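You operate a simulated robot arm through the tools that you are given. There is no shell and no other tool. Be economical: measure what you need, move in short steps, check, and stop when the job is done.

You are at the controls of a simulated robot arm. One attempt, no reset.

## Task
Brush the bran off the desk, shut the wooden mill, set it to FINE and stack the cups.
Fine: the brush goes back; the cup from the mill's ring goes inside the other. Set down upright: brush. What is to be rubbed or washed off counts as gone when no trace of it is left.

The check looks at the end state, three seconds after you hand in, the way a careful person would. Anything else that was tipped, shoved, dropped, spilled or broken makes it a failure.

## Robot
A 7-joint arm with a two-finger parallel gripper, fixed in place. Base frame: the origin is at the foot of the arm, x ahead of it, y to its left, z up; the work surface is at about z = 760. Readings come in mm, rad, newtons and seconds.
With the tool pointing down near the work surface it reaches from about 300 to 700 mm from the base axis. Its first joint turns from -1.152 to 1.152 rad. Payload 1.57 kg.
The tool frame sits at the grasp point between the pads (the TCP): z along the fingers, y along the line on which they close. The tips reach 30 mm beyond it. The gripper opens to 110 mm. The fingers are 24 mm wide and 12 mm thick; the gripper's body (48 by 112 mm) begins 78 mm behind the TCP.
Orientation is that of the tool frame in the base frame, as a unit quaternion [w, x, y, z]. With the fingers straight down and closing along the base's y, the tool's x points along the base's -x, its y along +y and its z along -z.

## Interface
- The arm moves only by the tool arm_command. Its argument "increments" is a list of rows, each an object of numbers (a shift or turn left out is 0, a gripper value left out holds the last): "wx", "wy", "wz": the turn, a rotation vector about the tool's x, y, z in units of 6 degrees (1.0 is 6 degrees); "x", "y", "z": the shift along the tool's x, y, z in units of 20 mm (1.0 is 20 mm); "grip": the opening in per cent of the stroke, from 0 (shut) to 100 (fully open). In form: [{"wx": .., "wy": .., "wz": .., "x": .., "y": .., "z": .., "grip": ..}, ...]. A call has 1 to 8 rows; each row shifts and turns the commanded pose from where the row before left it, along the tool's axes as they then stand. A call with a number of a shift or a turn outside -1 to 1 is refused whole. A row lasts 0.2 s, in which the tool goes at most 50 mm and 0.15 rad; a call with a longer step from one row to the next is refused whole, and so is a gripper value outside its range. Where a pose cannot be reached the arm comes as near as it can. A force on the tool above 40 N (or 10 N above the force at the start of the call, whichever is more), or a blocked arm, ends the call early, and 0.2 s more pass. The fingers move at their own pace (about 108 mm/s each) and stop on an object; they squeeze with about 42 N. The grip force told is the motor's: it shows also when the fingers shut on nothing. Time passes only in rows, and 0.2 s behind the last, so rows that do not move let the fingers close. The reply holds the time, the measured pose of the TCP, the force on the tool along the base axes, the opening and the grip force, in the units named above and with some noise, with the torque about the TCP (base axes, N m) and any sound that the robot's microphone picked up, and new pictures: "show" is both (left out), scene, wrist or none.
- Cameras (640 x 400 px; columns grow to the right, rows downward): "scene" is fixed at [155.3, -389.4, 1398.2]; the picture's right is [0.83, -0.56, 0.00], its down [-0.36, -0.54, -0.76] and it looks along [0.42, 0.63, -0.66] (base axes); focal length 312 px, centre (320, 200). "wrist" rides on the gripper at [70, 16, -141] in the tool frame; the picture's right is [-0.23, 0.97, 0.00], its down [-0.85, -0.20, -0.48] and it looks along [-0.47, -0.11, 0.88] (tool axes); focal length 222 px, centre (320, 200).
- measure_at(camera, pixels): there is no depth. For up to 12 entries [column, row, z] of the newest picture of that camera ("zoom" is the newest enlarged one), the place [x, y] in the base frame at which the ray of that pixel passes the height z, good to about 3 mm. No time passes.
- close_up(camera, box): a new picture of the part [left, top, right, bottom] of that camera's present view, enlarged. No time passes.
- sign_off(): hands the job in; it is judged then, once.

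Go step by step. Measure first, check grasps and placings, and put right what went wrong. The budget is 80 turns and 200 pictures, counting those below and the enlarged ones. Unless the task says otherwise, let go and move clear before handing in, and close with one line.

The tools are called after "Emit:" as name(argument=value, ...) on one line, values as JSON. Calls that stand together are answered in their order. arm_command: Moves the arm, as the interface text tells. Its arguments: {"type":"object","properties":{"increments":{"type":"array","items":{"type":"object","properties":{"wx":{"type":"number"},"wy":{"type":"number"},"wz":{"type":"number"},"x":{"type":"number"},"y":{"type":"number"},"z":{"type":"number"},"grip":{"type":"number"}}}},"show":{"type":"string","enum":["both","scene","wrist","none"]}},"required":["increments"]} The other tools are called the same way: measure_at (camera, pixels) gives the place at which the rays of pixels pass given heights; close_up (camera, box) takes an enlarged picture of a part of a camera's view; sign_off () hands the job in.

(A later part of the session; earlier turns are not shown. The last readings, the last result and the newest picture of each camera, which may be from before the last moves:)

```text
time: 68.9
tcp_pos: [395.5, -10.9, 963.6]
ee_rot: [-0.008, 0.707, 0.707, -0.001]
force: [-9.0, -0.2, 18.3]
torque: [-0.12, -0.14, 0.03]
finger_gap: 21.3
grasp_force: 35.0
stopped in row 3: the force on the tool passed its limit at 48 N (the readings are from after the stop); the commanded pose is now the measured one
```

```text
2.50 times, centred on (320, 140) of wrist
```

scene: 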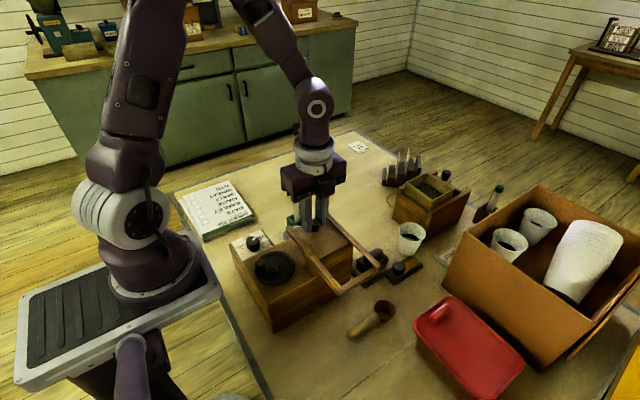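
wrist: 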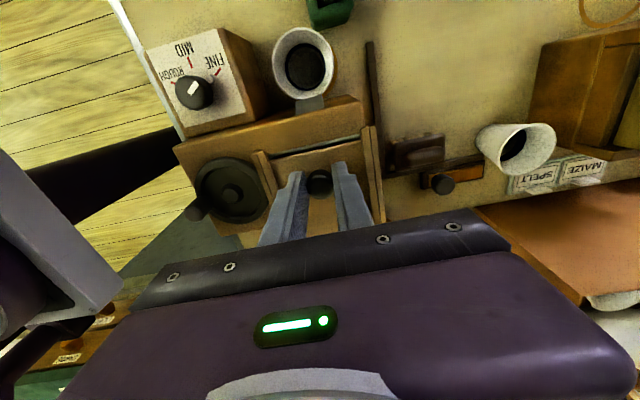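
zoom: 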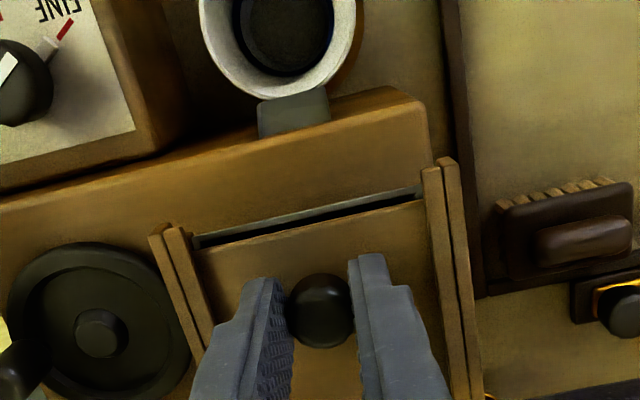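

A thin slit still shows at zoom (310,215). I'll push a few more millimetres until it meets the stop.

Emit:
arm_command(increments=[{"x": 0.1}, {"x": 0.1}, {"x": 0.1}], show="none")

Emit:
arm_command(increments=[{"x": 0.1}, {"x": 0.1}], show="wrist")

Emit:
close_up(camera="wrist", box=[220, 60, 420, 220])

```text
time: 69.7
tcp_pos: [395.2, -5.6, 962.1]
ee_rot: [-0.008, 0.708, 0.706, -0.001]
force: [-19.4, -1.0, 21.6]
torque: [0.19, 0.06, -0.03]
finger_gap: 21.0
grasp_force: 34.7
```

```text
time: 70.3
tcp_pos: [395.9, -3.0, 962.9]
ee_rot: [-0.007, 0.707, 0.707, -0.002]
force: [-19.3, -13.6, 0.1]
torque: [-0.01, 0.07, 0.05]
finger_gap: 21.5
grasp_force: 34.4
```

wrist: 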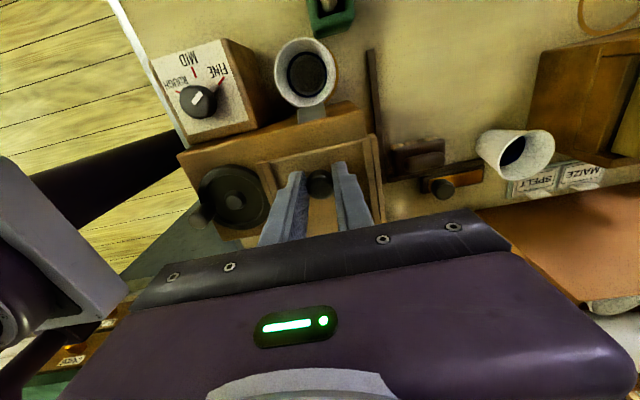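

```text
2.50 times, centred on (320, 140) of wrist
```

zoom: 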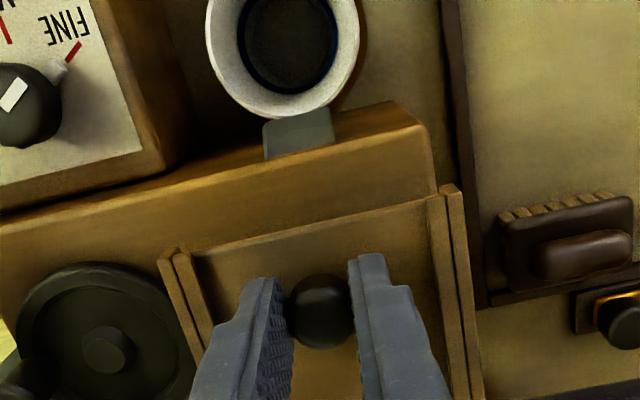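

The slit is gone and there is now −14 N resistance, so the lid is at its stop. I'll add a small push, then release and rise.

Emit:
arm_command(increments=[{"x": 0.1}, {}], show="none")

Emit:
arm_command(increments=[{"grip": 36}, {}, {"z": -1}, {"z": -1}, {"z": -1}, {"x": 1}, {"x": 1}], show="both")

Emit:
close_up(camera="wrist", box=[230, 60, 430, 220])

Emit:
close_up(camera="scene", box=[250, 190, 370, 290])

```text
time: 70.9
tcp_pos: [395.1, -2.1, 963.1]
ee_rot: [-0.006, 0.708, 0.706, -0.003]
force: [-5.4, -8.3, 5.1]
torque: [-0.46, -0.3, 0.0]
finger_gap: 21.2
grasp_force: 34.5
stopped in row 2: the force on the tool passed its limit at 40 N (the readings are from after the stop); the commanded pose is now the measured one
```

```text
time: 72.5
tcp_pos: [396.2, 37.2, 1021.6]
ee_rot: [-0.007, 0.708, 0.706, -0.003]
force: [0.5, 0.1, -0.5]
torque: [0.0, 0.02, 0.01]
finger_gap: 39.9
grasp_force: 0.1
```

scene: 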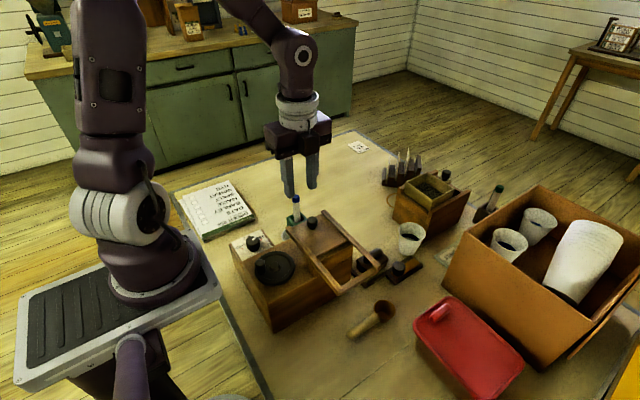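
wrist: 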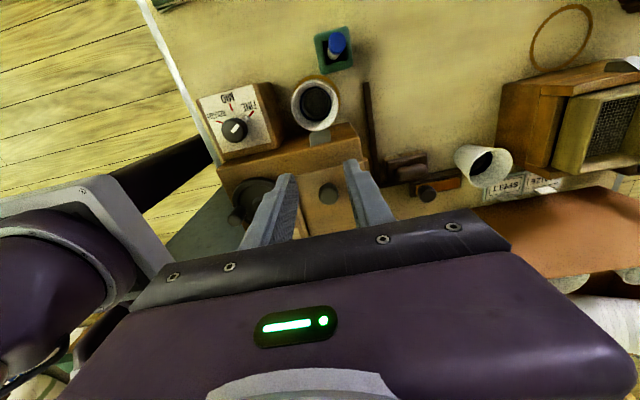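

```text
2.50 times, centred on (330, 140) of wrist
```

zoom: 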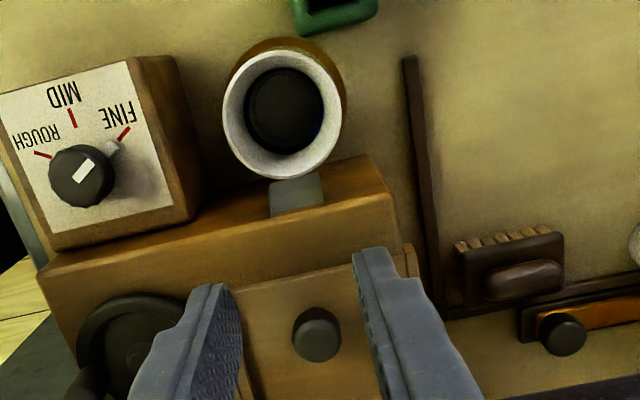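

```text
4.00 times, centred on (310, 240) of scene
```

zoom: 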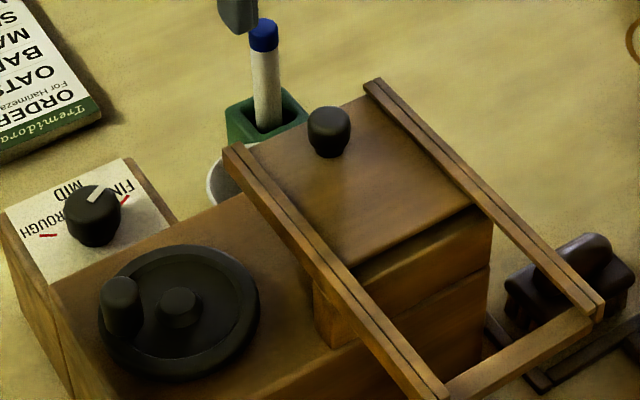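

The lid is shut. The chute ends behind the ring cup's rim, not over it, so a vertical lift is clear. I'll measure the rim again from here.

Emit:
measure_at(camera="wrist", pixels=[[315.3, 103.5, 840], [291, 105, 840], [340, 102, 840], [315.3, 103.5, 830], [334, 50, 780], [336, 42, 860], [318, 137, 850]])

Emit:
arm_command(increments=[{"x": 1, "grip": 78}, {"x": 1, "y": -0.1}, {"x": 0.1, "z": 1}, {"z": 1}, {"z": 1}, {"z": 0.5}, {}], show="both")

Emit:
close_up(camera="wrist", box=[220, 80, 420, 220])

Emit:
close_up(camera="scene", box=[240, 180, 340, 260])

```text
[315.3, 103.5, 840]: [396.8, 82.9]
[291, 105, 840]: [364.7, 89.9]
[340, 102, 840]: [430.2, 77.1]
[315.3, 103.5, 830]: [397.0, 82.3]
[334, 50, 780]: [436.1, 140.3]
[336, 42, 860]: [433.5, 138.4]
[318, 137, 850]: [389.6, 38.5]
```

```text
time: 74.1
tcp_pos: [393.7, 80.3, 954.8]
ee_rot: [-0.007, 0.709, 0.705, -0.002]
force: [0.4, -0.6, -0.6]
torque: [0.02, 0.02, 0.01]
finger_gap: 85.7
grasp_force: 0.0
```

scene: 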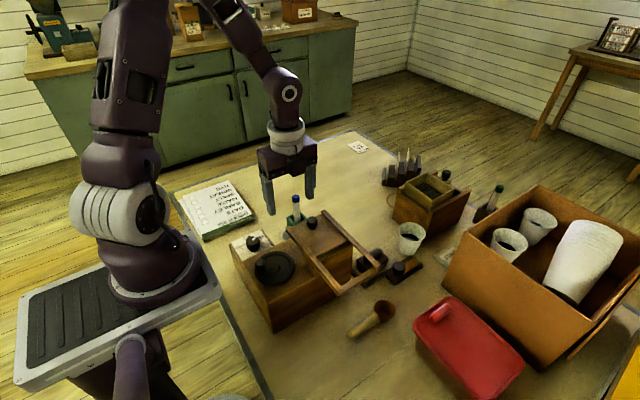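
wrist: 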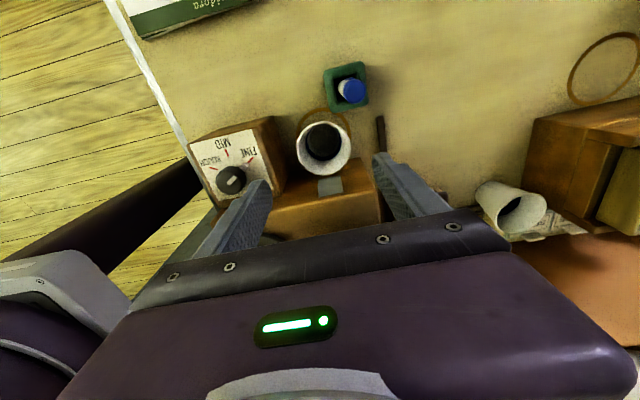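

```text
2.86 times, centred on (320, 150) of wrist
```

zoom: 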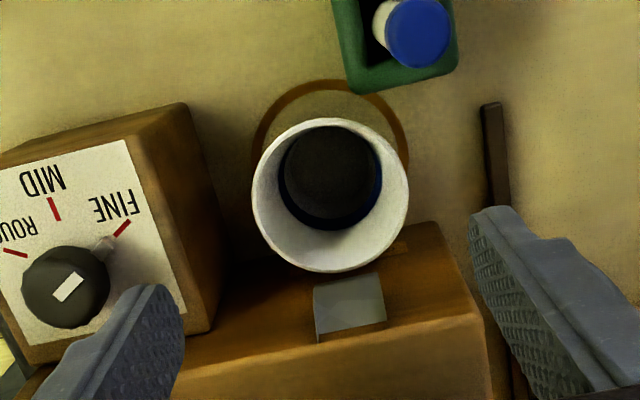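

```text
5.00 times, centred on (290, 220) of scene
```

zoom: 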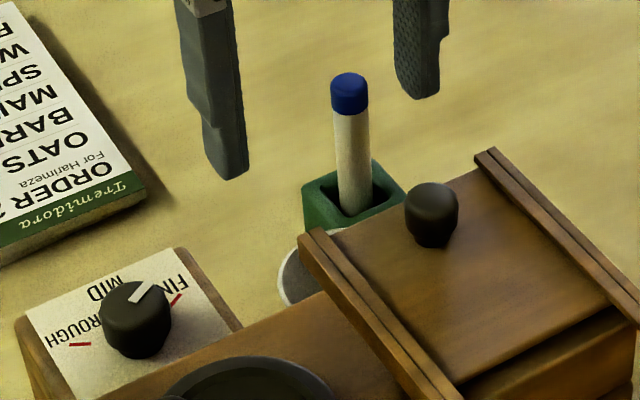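

I'll measure the rim from this closer view before lowering.

Emit:
measure_at(camera="wrist", pixels=[[323.5, 148.3, 840], [296.5, 150, 840], [351, 146, 840], [321, 121, 840], [326, 175.5, 840], [325, 142, 810]])

```text
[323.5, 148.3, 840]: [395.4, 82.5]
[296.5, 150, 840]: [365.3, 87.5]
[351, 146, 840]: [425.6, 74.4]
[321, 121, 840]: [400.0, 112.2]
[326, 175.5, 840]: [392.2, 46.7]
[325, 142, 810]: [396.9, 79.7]
```

The rim centre is about (395.5,80.5). I'll descend in two stages to TCP z≈850.

Emit:
arm_command(increments=[{"y": 0.09, "z": 1}, {"z": 1}, {"z": 1}, {"z": 1}, {"z": 0.5}], show="both")

Emit:
close_up(camera="wrist", box=[220, 80, 420, 220])

Emit:
close_up(camera="scene", box=[240, 180, 340, 260])

```text
time: 75.3
tcp_pos: [394.6, 81.1, 862.4]
ee_rot: [-0.006, 0.708, 0.706, -0.002]
force: [-0.4, 0.4, 0.4]
torque: [0.01, -0.02, -0.03]
finger_gap: 85.9
grasp_force: 0.0
```

scene: 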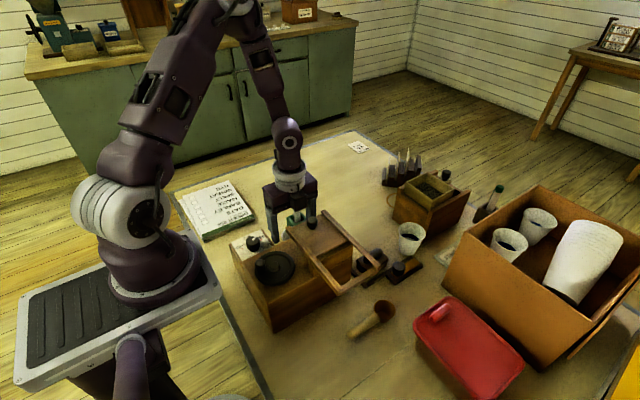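
wrist: 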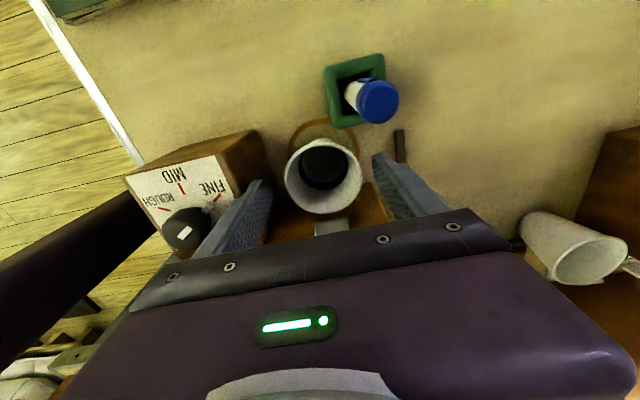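

```text
2.86 times, centred on (320, 150) of wrist
```

zoom: 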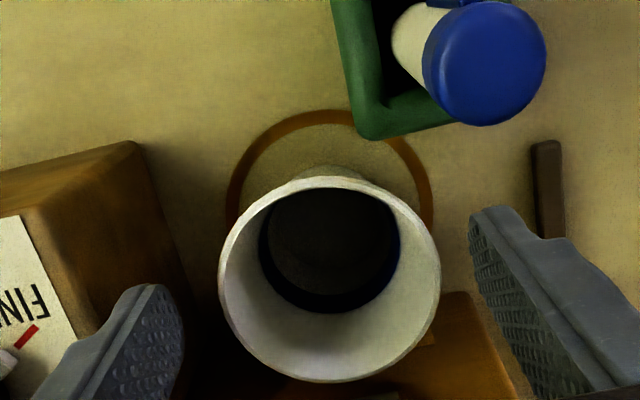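

```text
5.00 times, centred on (290, 220) of scene
```

zoom: 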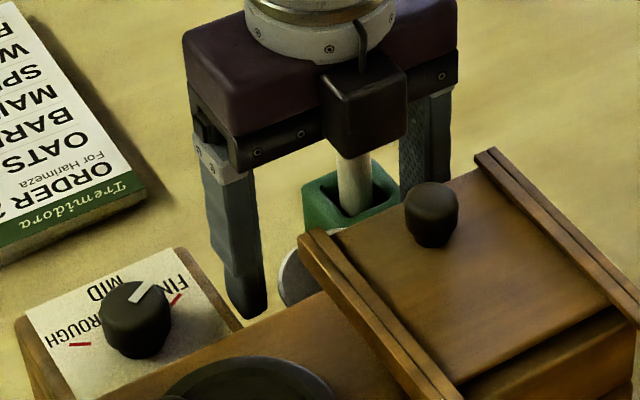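

The fingers straddle the cup with clearance. I'll lower 14 mm more and close.

Emit:
arm_command(increments=[{"z": 0.7}, {}, {"grip": 0}, {}, {}], show="wrist")

Emit:
close_up(camera="wrist", box=[220, 80, 420, 220])

```text
time: 76.5
tcp_pos: [394.2, 81.7, 849.9]
ee_rot: [-0.006, 0.708, 0.706, -0.003]
force: [0.4, 0.0, 0.2]
torque: [0.0, 0.0, 0.02]
finger_gap: 56.1
grasp_force: 41.8
```

wrist: 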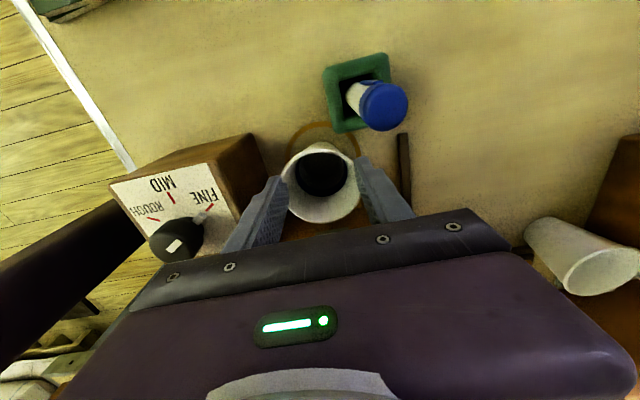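

```text
2.86 times, centred on (320, 150) of wrist
```

zoom: 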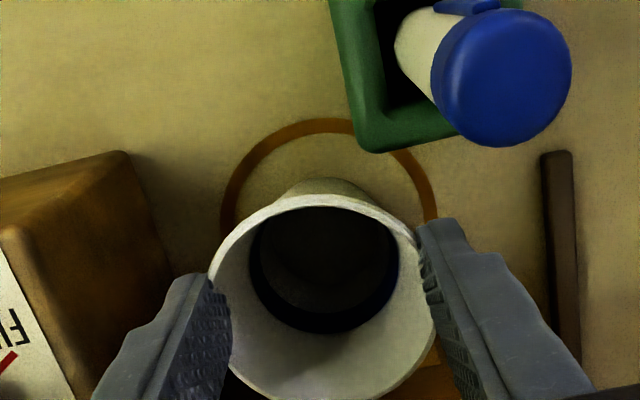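

Held at 56 mm. I'll lift gently and check.

Emit:
arm_command(increments=[{"z": -0.4}, {"z": -0.6}, {"z": -1}, {"z": -1}, {"z": -1}, {"z": -1}, {"z": -1}], show="both")

Emit:
close_up(camera="wrist", box=[220, 80, 420, 220])

Emit:
close_up(camera="scene", box=[240, 130, 360, 250])

```text
time: 78.1
tcp_pos: [396.1, 81.5, 969.8]
ee_rot: [-0.007, 0.708, 0.706, -0.002]
force: [0.1, 0.0, -0.8]
torque: [-0.01, 0.01, 0.02]
finger_gap: 56.2
grasp_force: 41.3
```

scene: 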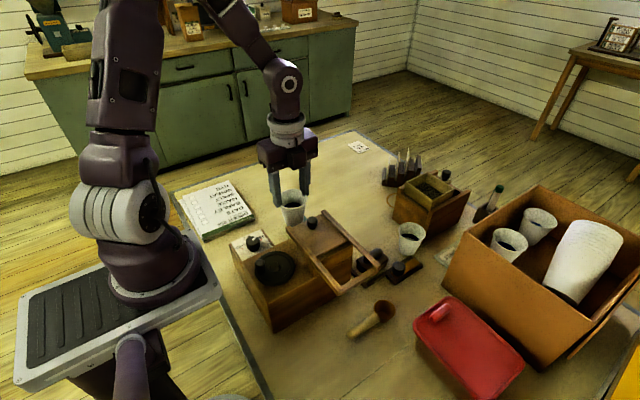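
wrist: 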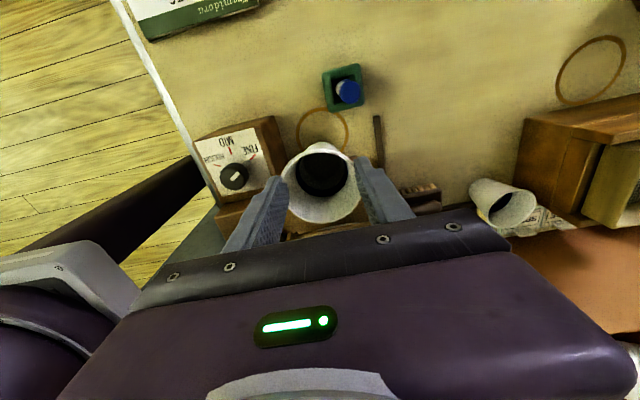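

```text
2.86 times, centred on (320, 150) of wrist
```

zoom: 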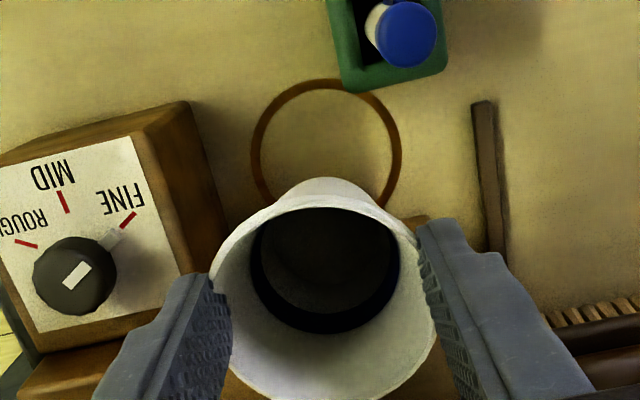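

```text
3.33 times, centred on (300, 190) of scene
```

zoom: 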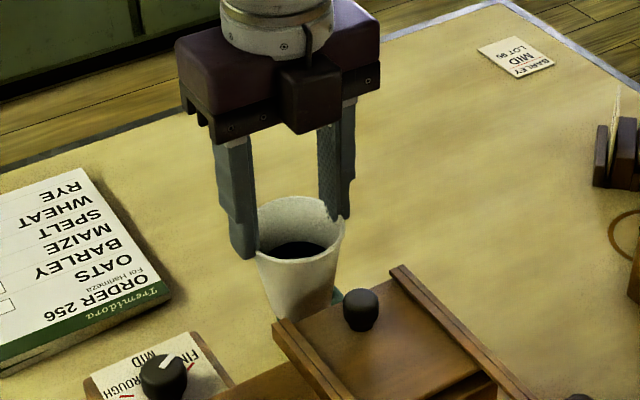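

The cup is held upright. I'll carry it around the +x side of the mill toward the loose cup.

Emit:
arm_command(increments=[{"y": 0.6}, {"y": 0.9}, {"y": 0.9}, {"y": 0.9}, {"y": 0.9}, {"y": 0.9}, {"y": 0.9}, {"y": 0.9}], show="none")

Emit:
arm_command(increments=[{"y": 0.9}, {"y": 0.9}, {"y": 0.9}, {"y": 0.9}, {"y": 0.6}, {"x": -0.7}, {"x": -0.7}, {"x": -0.6}], show="both")

Emit:
close_up(camera="scene", box=[340, 140, 480, 260])

```text
time: 79.9
tcp_pos: [534.0, 81.7, 967.6]
ee_rot: [-0.005, 0.709, 0.706, -0.003]
force: [0.4, 0.2, -0.5]
torque: [0.02, -0.02, 0.03]
finger_gap: 56.1
grasp_force: 42.1
```

```text
time: 81.7
tcp_pos: [617.2, 40.8, 967.6]
ee_rot: [-0.006, 0.708, 0.706, -0.002]
force: [0.2, -0.6, -0.4]
torque: [-0.04, 0.0, 0.03]
finger_gap: 56.2
grasp_force: 42.1
```

scene: 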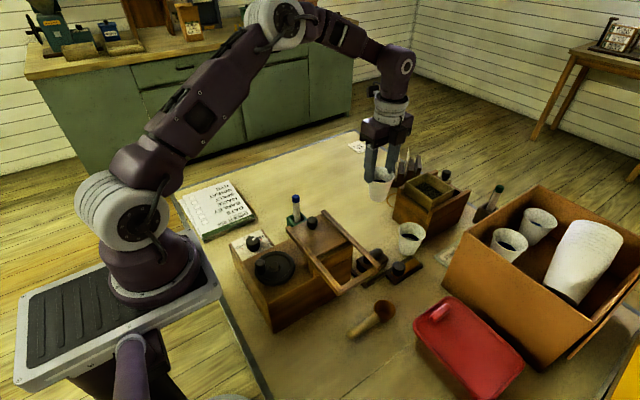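
wrist: 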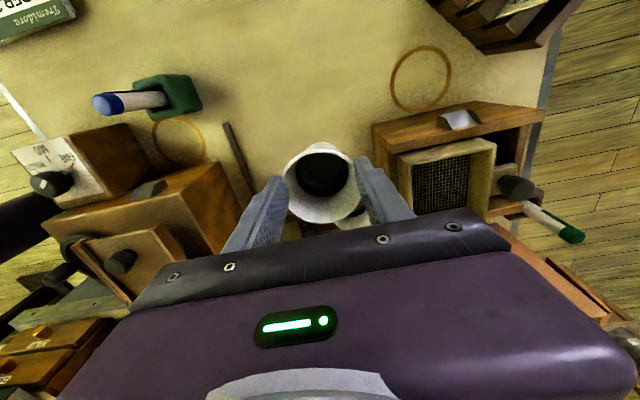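

```text
3.33 times, centred on (410, 200) of scene
```

zoom: 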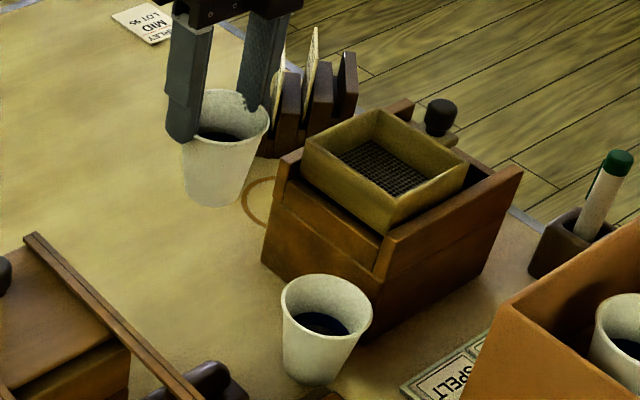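

The sieve box at the right also has a ring and a chute, so I want a closer look before finishing.

Emit:
close_up(camera="wrist", box=[360, 30, 600, 250])

Emit:
close_up(camera="scene", box=[390, 215, 440, 265])

Emit:
close_up(camera="scene", box=[25, 0, 185, 60])

```text
1.82 times, centred on (480, 140) of wrist
```

zoom: 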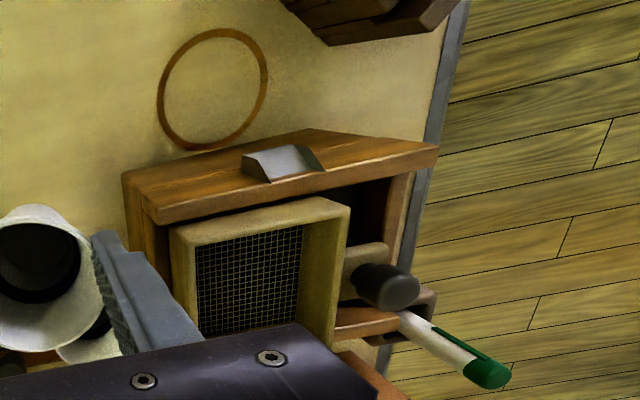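

```text
8.00 times, centred on (415, 240) of scene
```

zoom: 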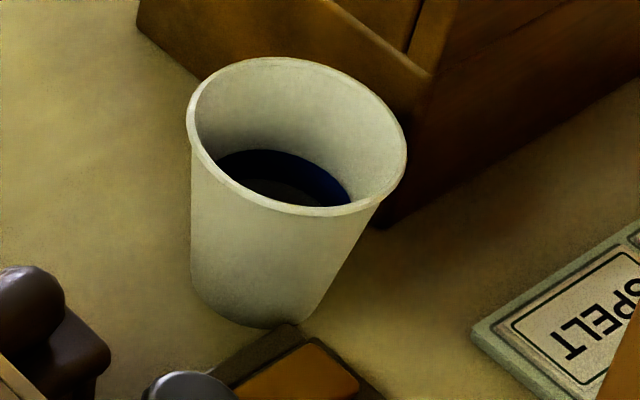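

```text
4.00 times, centred on (105, 30) of scene
```

zoom: 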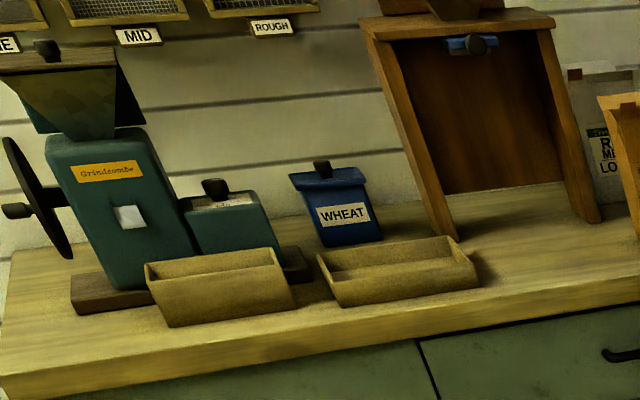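

The metal mill in the background confirms ours is the wooden one. I'll measure the loose cup's rim centre and base from the scene camera.

Emit:
measure_at(camera="scene", pixels=[[412.2, 232, 842], [412.2, 232, 835], [398.5, 230.6, 842], [425.7, 234.4, 842], [406, 252, 760], [408, 255.8, 760]])

Emit:
arm_command(increments=[{"x": -0.7, "y": 0.2}, {"x": -0.7, "y": 0.2}, {"x": -0.7}, {"x": -0.7}], show="both")

Emit:
close_up(camera="wrist", box=[260, 100, 400, 240])

```text
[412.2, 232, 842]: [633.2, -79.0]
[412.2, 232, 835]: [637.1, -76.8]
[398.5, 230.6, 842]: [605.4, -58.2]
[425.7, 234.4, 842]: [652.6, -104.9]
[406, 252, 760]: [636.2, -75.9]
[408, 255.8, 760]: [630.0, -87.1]
```

```text
time: 82.7
tcp_pos: [626.7, -15.2, 965.8]
ee_rot: [-0.007, 0.708, 0.706, -0.002]
force: [0.2, 0.4, 0.4]
torque: [0.02, 0.07, 0.0]
finger_gap: 56.4
grasp_force: 41.7
```

scene: 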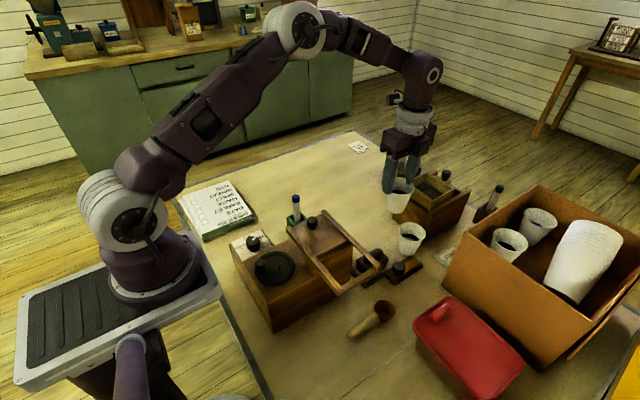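
wrist: 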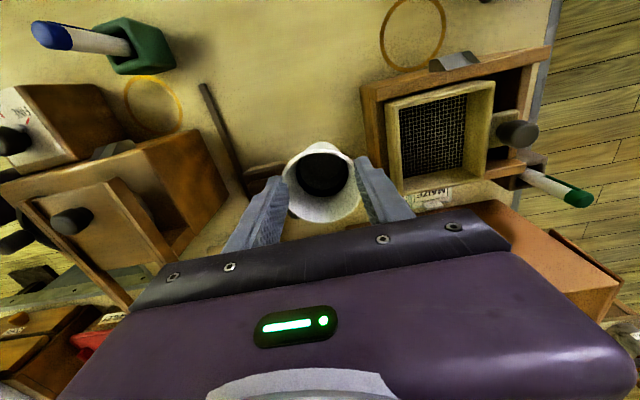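

```text
2.86 times, centred on (330, 170) of wrist
```

zoom: 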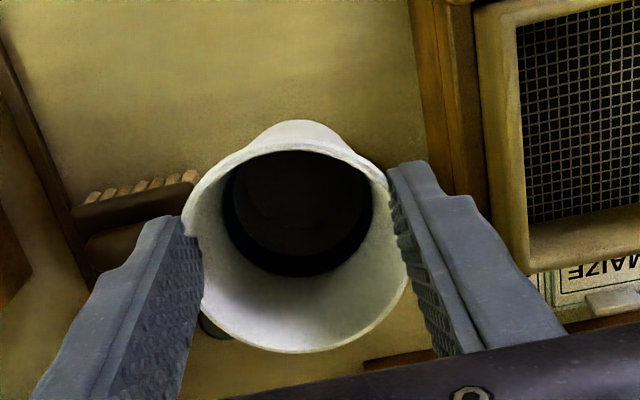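

I'll calibrate with the held cup, whose position is known: zoom in on both cups in the scene.

Emit:
close_up(camera="scene", box=[370, 160, 450, 260])

```text
4.00 times, centred on (410, 210) of scene
```

zoom: 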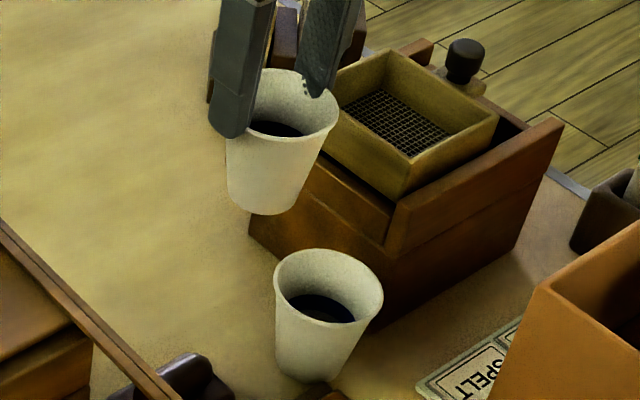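

Emit:
measure_at(camera="zoom", pixels=[[339, 110, 958], [383, 292, 842], [295, 68, 958], [330, 248, 842], [268, 216, 876], [309, 384, 760], [278, 152, 958], [325, 331, 842], [227, 195, 880], [276, 365, 764]])

```text
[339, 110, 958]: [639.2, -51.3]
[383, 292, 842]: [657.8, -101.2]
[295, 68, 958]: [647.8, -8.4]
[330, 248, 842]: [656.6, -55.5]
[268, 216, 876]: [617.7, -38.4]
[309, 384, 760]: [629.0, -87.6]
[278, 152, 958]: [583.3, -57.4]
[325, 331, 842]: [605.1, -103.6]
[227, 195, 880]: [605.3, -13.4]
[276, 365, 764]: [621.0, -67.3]
```

The estimates put the loose cup at about (638,-71). I'll move over it at a safe height and compare alignment in the scene view.

Emit:
arm_command(increments=[{"x": -0.7, "y": 0.2}, {"x": -0.7, "y": 0.2}, {"x": -0.7, "y": 0.16}, {"x": -0.69}, {"z": 0.4}, {}], show="both")

Emit:
close_up(camera="scene", box=[380, 170, 450, 260])

Emit:
close_up(camera="wrist", box=[240, 100, 420, 240])

```text
time: 84.1
tcp_pos: [636.6, -72.4, 957.8]
ee_rot: [-0.006, 0.708, 0.706, -0.001]
force: [0.3, 0.6, -0.8]
torque: [0.01, -0.01, -0.04]
finger_gap: 56.1
grasp_force: 42.0
```

scene: 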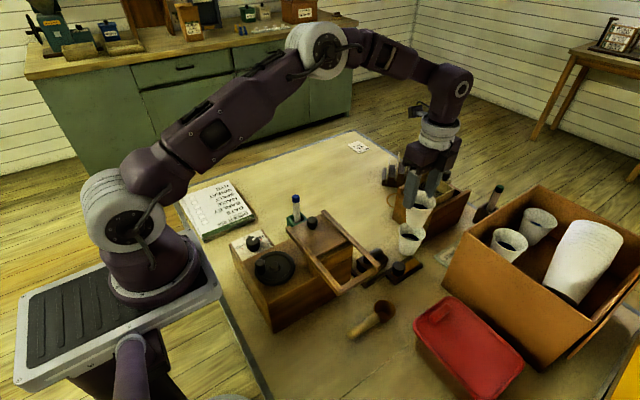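
wrist: 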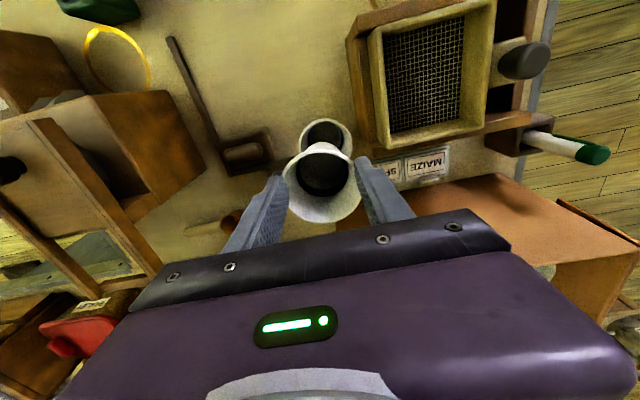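

```text
4.44 times, centred on (415, 215) of scene
```

zoom: 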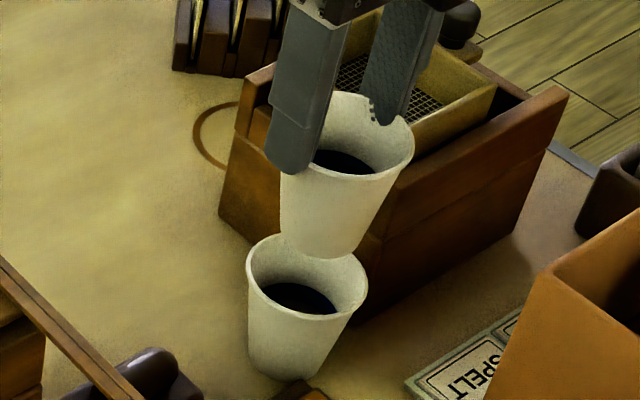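

```text
2.86 times, centred on (330, 170) of wrist
```

zoom: 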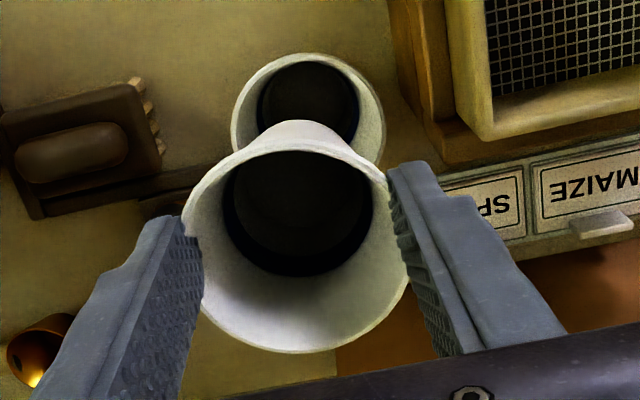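

Both cups are visible in the wrist view, so I'll measure both rims here (held rim at z≈947, loose rim at z≈838).

Emit:
measure_at(camera="zoom", pixels=[[307, 128, 838], [231, 132, 838], [385, 124, 838], [300, 54, 838], [298, 243, 947], [188, 250, 947], [408, 236, 947], [300, 352, 947], [300, 120, 868]])

```text
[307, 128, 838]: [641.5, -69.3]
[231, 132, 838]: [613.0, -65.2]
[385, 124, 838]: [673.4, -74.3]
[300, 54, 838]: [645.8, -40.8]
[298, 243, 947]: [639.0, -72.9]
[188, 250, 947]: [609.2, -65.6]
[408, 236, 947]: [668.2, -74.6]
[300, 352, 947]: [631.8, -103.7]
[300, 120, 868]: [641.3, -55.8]
```

The held cup is at about (637,-72) and the loose one at about (641,-72). I'll shift +4 mm in x and start inserting in gentle steps.

Emit:
arm_command(increments=[{"y": 0.2}, {"z": 0.5}, {"z": 0.5}, {"z": 0.5}, {"z": 0.5}, {}], show="both")

Emit:
close_up(camera="scene", box=[380, 170, 450, 260])

Emit:
close_up(camera="wrist", box=[240, 100, 420, 240])

```text
time: 85.5
tcp_pos: [639.0, -71.5, 918.0]
ee_rot: [-0.006, 0.708, 0.706, -0.002]
force: [0.3, -0.5, -0.1]
torque: [0.01, -0.02, 0.02]
finger_gap: 56.1
grasp_force: 41.2
```

scene: 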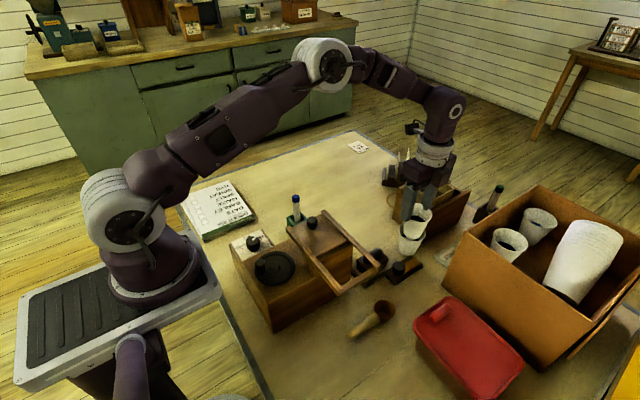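
wrist: 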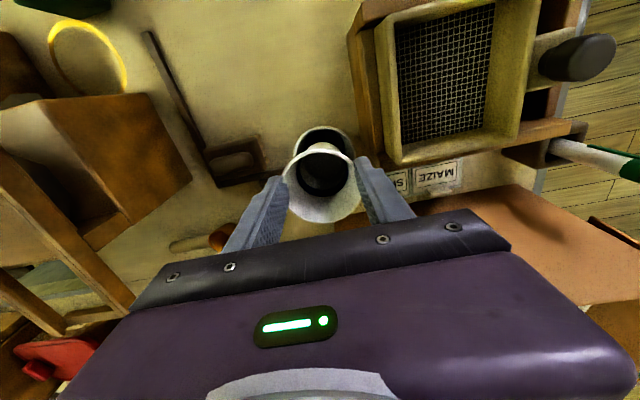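

```text
4.44 times, centred on (415, 215) of scene
```

zoom: 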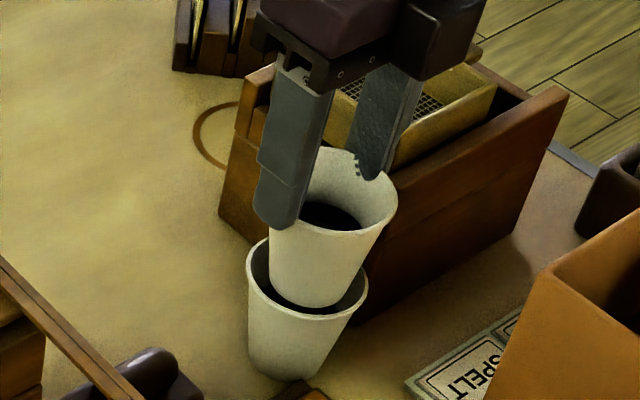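

```text
2.86 times, centred on (330, 170) of wrist
```

zoom: 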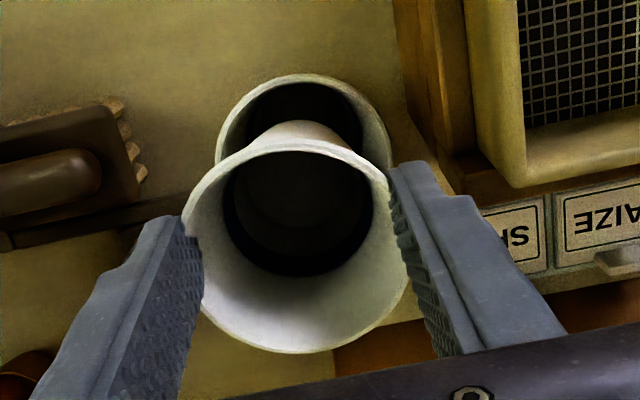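

It's well centred and the base is entering. I'll continue lowering, watching the force.

Emit:
arm_command(increments=[{"z": 0.4}, {"z": 0.4}, {"z": 0.4}, {"z": 0.3}, {}], show="none")

Emit:
arm_command(increments=[{"z": 0.15}, {"z": 0.15}, {}], show="both")

Emit:
close_up(camera="scene", box=[380, 170, 450, 260])

```text
time: 86.7
tcp_pos: [639.5, -72.9, 887.5]
ee_rot: [-0.006, 0.709, 0.706, -0.002]
force: [0.4, 0.9, -0.7]
torque: [0.02, -0.01, 0.02]
finger_gap: 56.0
grasp_force: 41.6
```

```text
time: 87.5
tcp_pos: [640.5, -71.2, 881.9]
ee_rot: [-0.005, 0.707, 0.707, -0.001]
force: [0.6, 6.2, 8.3]
torque: [0.55, -0.03, -0.04]
finger_gap: 55.9
grasp_force: 41.9
```

scene: 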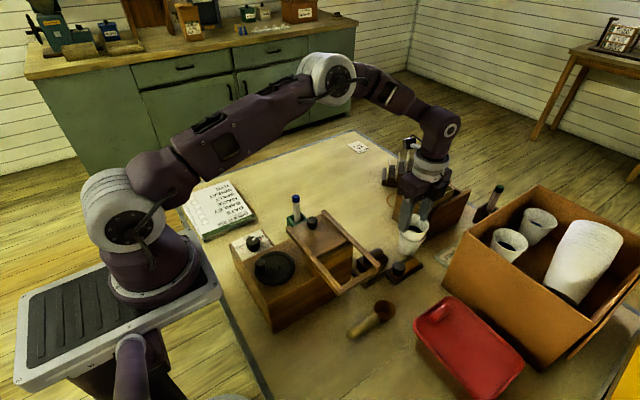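
wrist: 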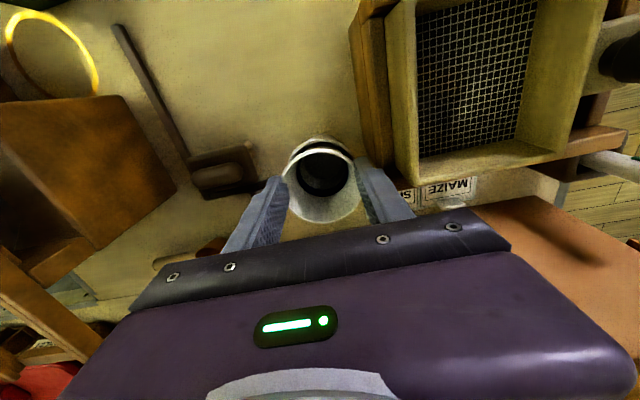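

```text
4.44 times, centred on (415, 215) of scene
```

zoom: 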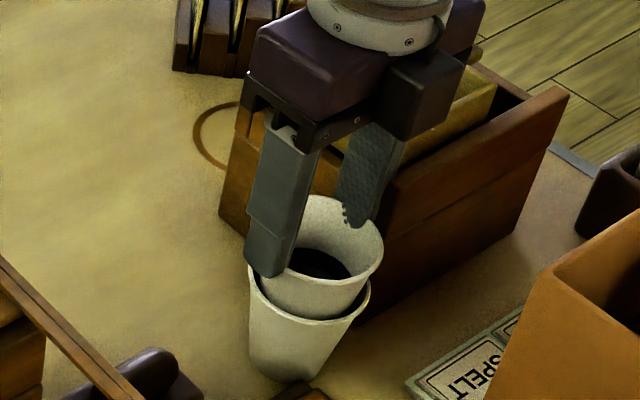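

There's light contact with force +y 6 N, so I'm about 2–3 mm too far toward −y. I'll shift +y and keep lowering.

Emit:
arm_command(increments=[{"z": -0.1}, {"x": 0.12}, {"z": 0.1}, {}], show="none")

Emit:
arm_command(increments=[{"z": 0.12}, {"z": 0.12}, {}], show="wrist")

Emit:
close_up(camera="scene", box=[380, 170, 450, 260])

Emit:
close_up(camera="wrist", box=[240, 100, 420, 240])

```text
time: 88.5
tcp_pos: [638.8, -68.4, 882.2]
ee_rot: [-0.007, 0.708, 0.706, -0.003]
force: [0.6, 0.0, -0.5]
torque: [0.01, 0.01, 0.02]
finger_gap: 56.4
grasp_force: 42.1
```

```text
time: 89.3
tcp_pos: [639.6, -68.8, 879.4]
ee_rot: [-0.005, 0.708, 0.706, -0.001]
force: [1.3, 2.1, 22.5]
torque: [0.04, 0.14, -0.03]
finger_gap: 56.1
grasp_force: 41.9
```

wrist: 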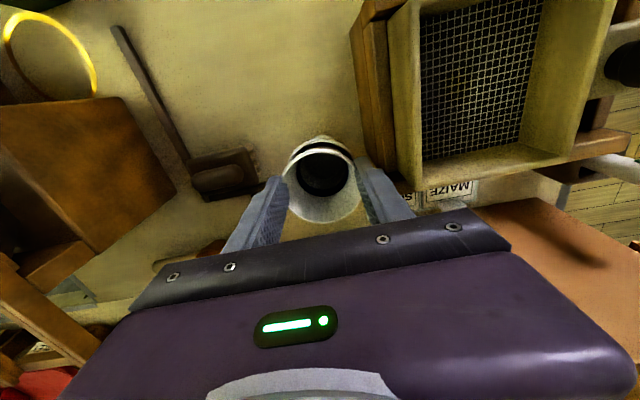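

```text
4.44 times, centred on (415, 215) of scene
```

zoom: 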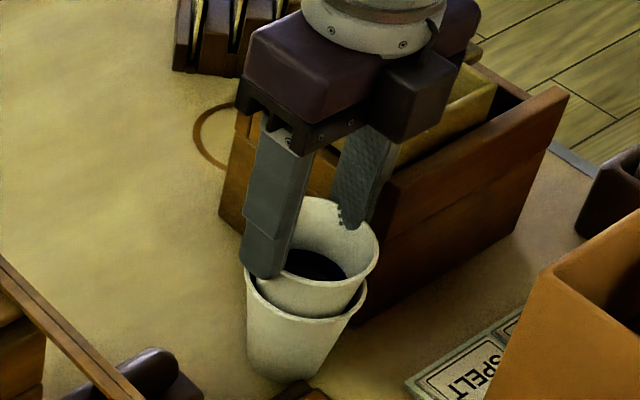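

```text
2.86 times, centred on (330, 170) of wrist
```

zoom: 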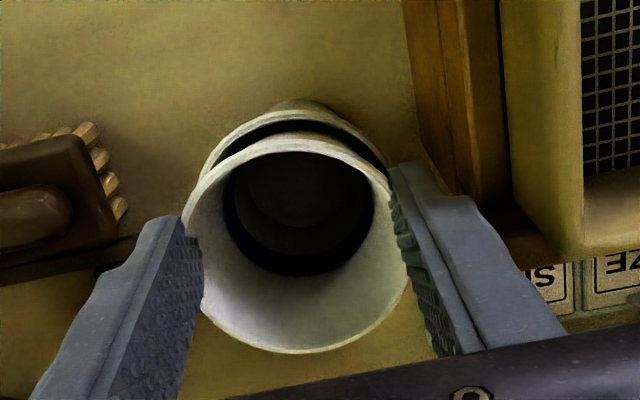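

Vertical force is 22 N with no sideways load, so the cup has seated. The right finger is close to the sieve box corner (x≈682, top z≈876), so I'll turn the gripper about 30° first to open clear of it.

Emit:
arm_command(increments=[{"z": -0.08}, {"wz": 0.8}, {"wz": 0.8}, {"wz": 0.8}, {"wz": 0.8}, {"wz": 0.8}, {"wz": 0.8}, {}], show="both")

Emit:
close_up(camera="scene", box=[380, 170, 450, 260])

Emit:
close_up(camera="wrist", box=[240, 100, 420, 240])

```text
time: 91.1
tcp_pos: [638.5, -69.5, 878.8]
ee_rot: [-0.006, 0.861, 0.508, -0.005]
force: [-0.8, 4.9, 0.4]
torque: [0.48, 0.04, -0.03]
finger_gap: 56.2
grasp_force: 41.8
```

scene: 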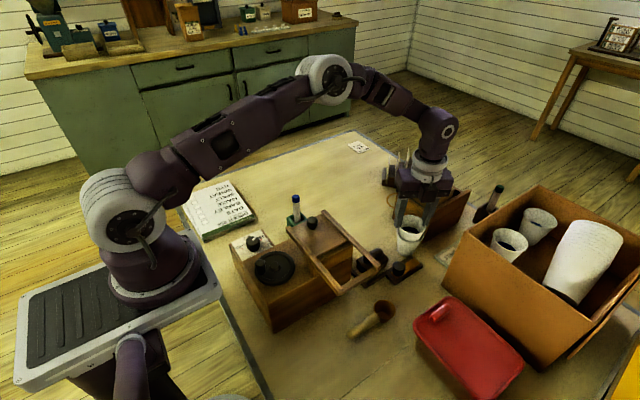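
wrist: 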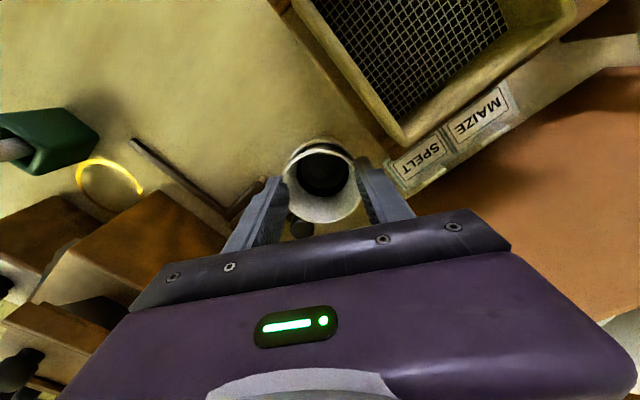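

```text
4.44 times, centred on (415, 215) of scene
```

zoom: 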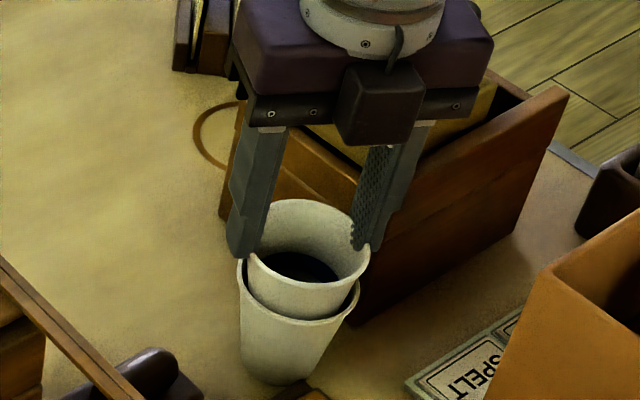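

```text
2.86 times, centred on (330, 170) of wrist
```

zoom: 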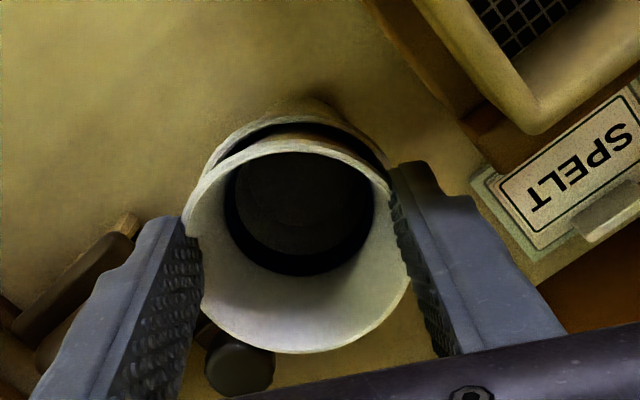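

The fingers are clear of the box corner now. I'll open modestly and rise straight up.

Emit:
arm_command(increments=[{"grip": 58}, {"grip": 66}, {"grip": 70}, {}], show="both")

Emit:
close_up(camera="scene", box=[380, 170, 450, 260])

Emit:
close_up(camera="wrist", box=[240, 100, 420, 240])

```text
time: 92.1
tcp_pos: [639.2, -69.5, 879.4]
ee_rot: [-0.005, 0.862, 0.507, -0.005]
force: [-0.9, -0.1, -0.6]
torque: [0.01, -0.02, -0.01]
finger_gap: 76.9
grasp_force: 0.0
```

scene: 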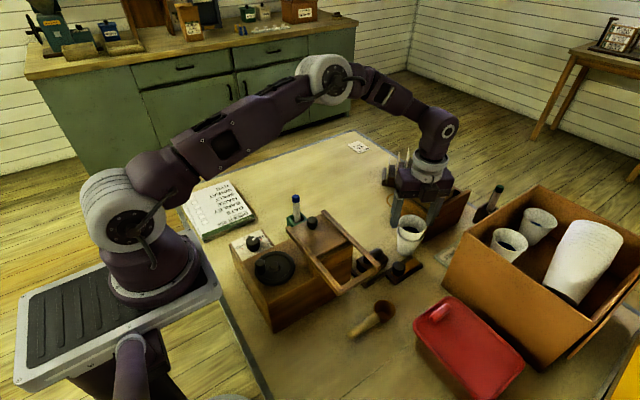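
wrist: 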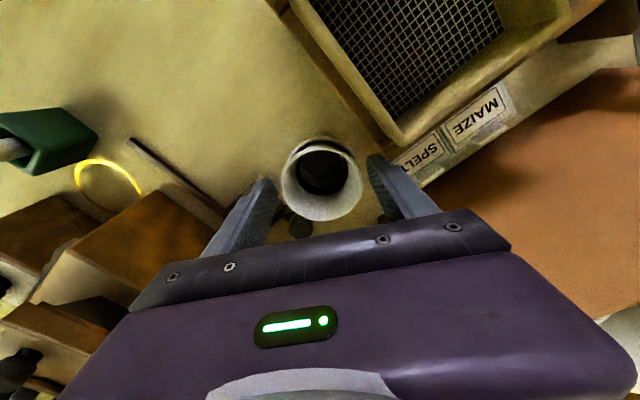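

```text
4.44 times, centred on (415, 215) of scene
```

zoom: 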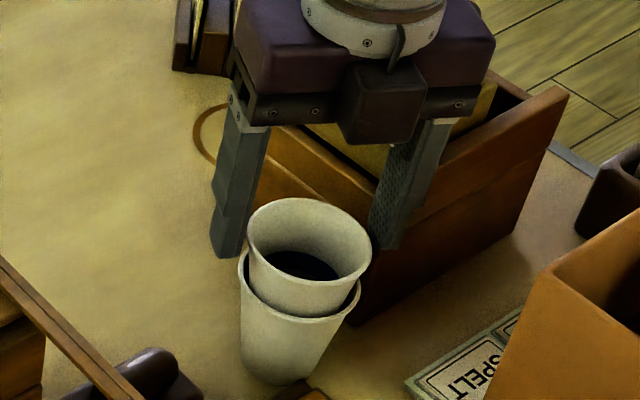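

```text
2.86 times, centred on (330, 170) of wrist
```

zoom: 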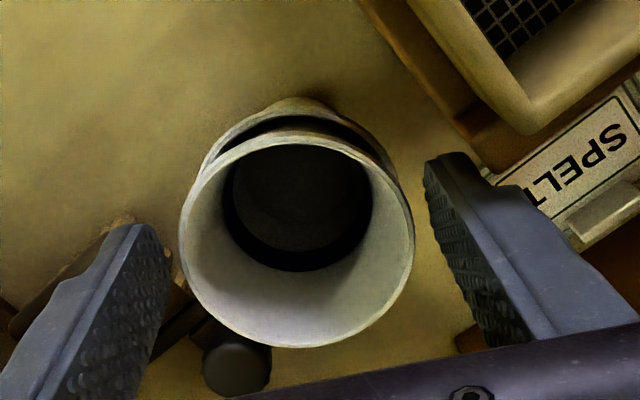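

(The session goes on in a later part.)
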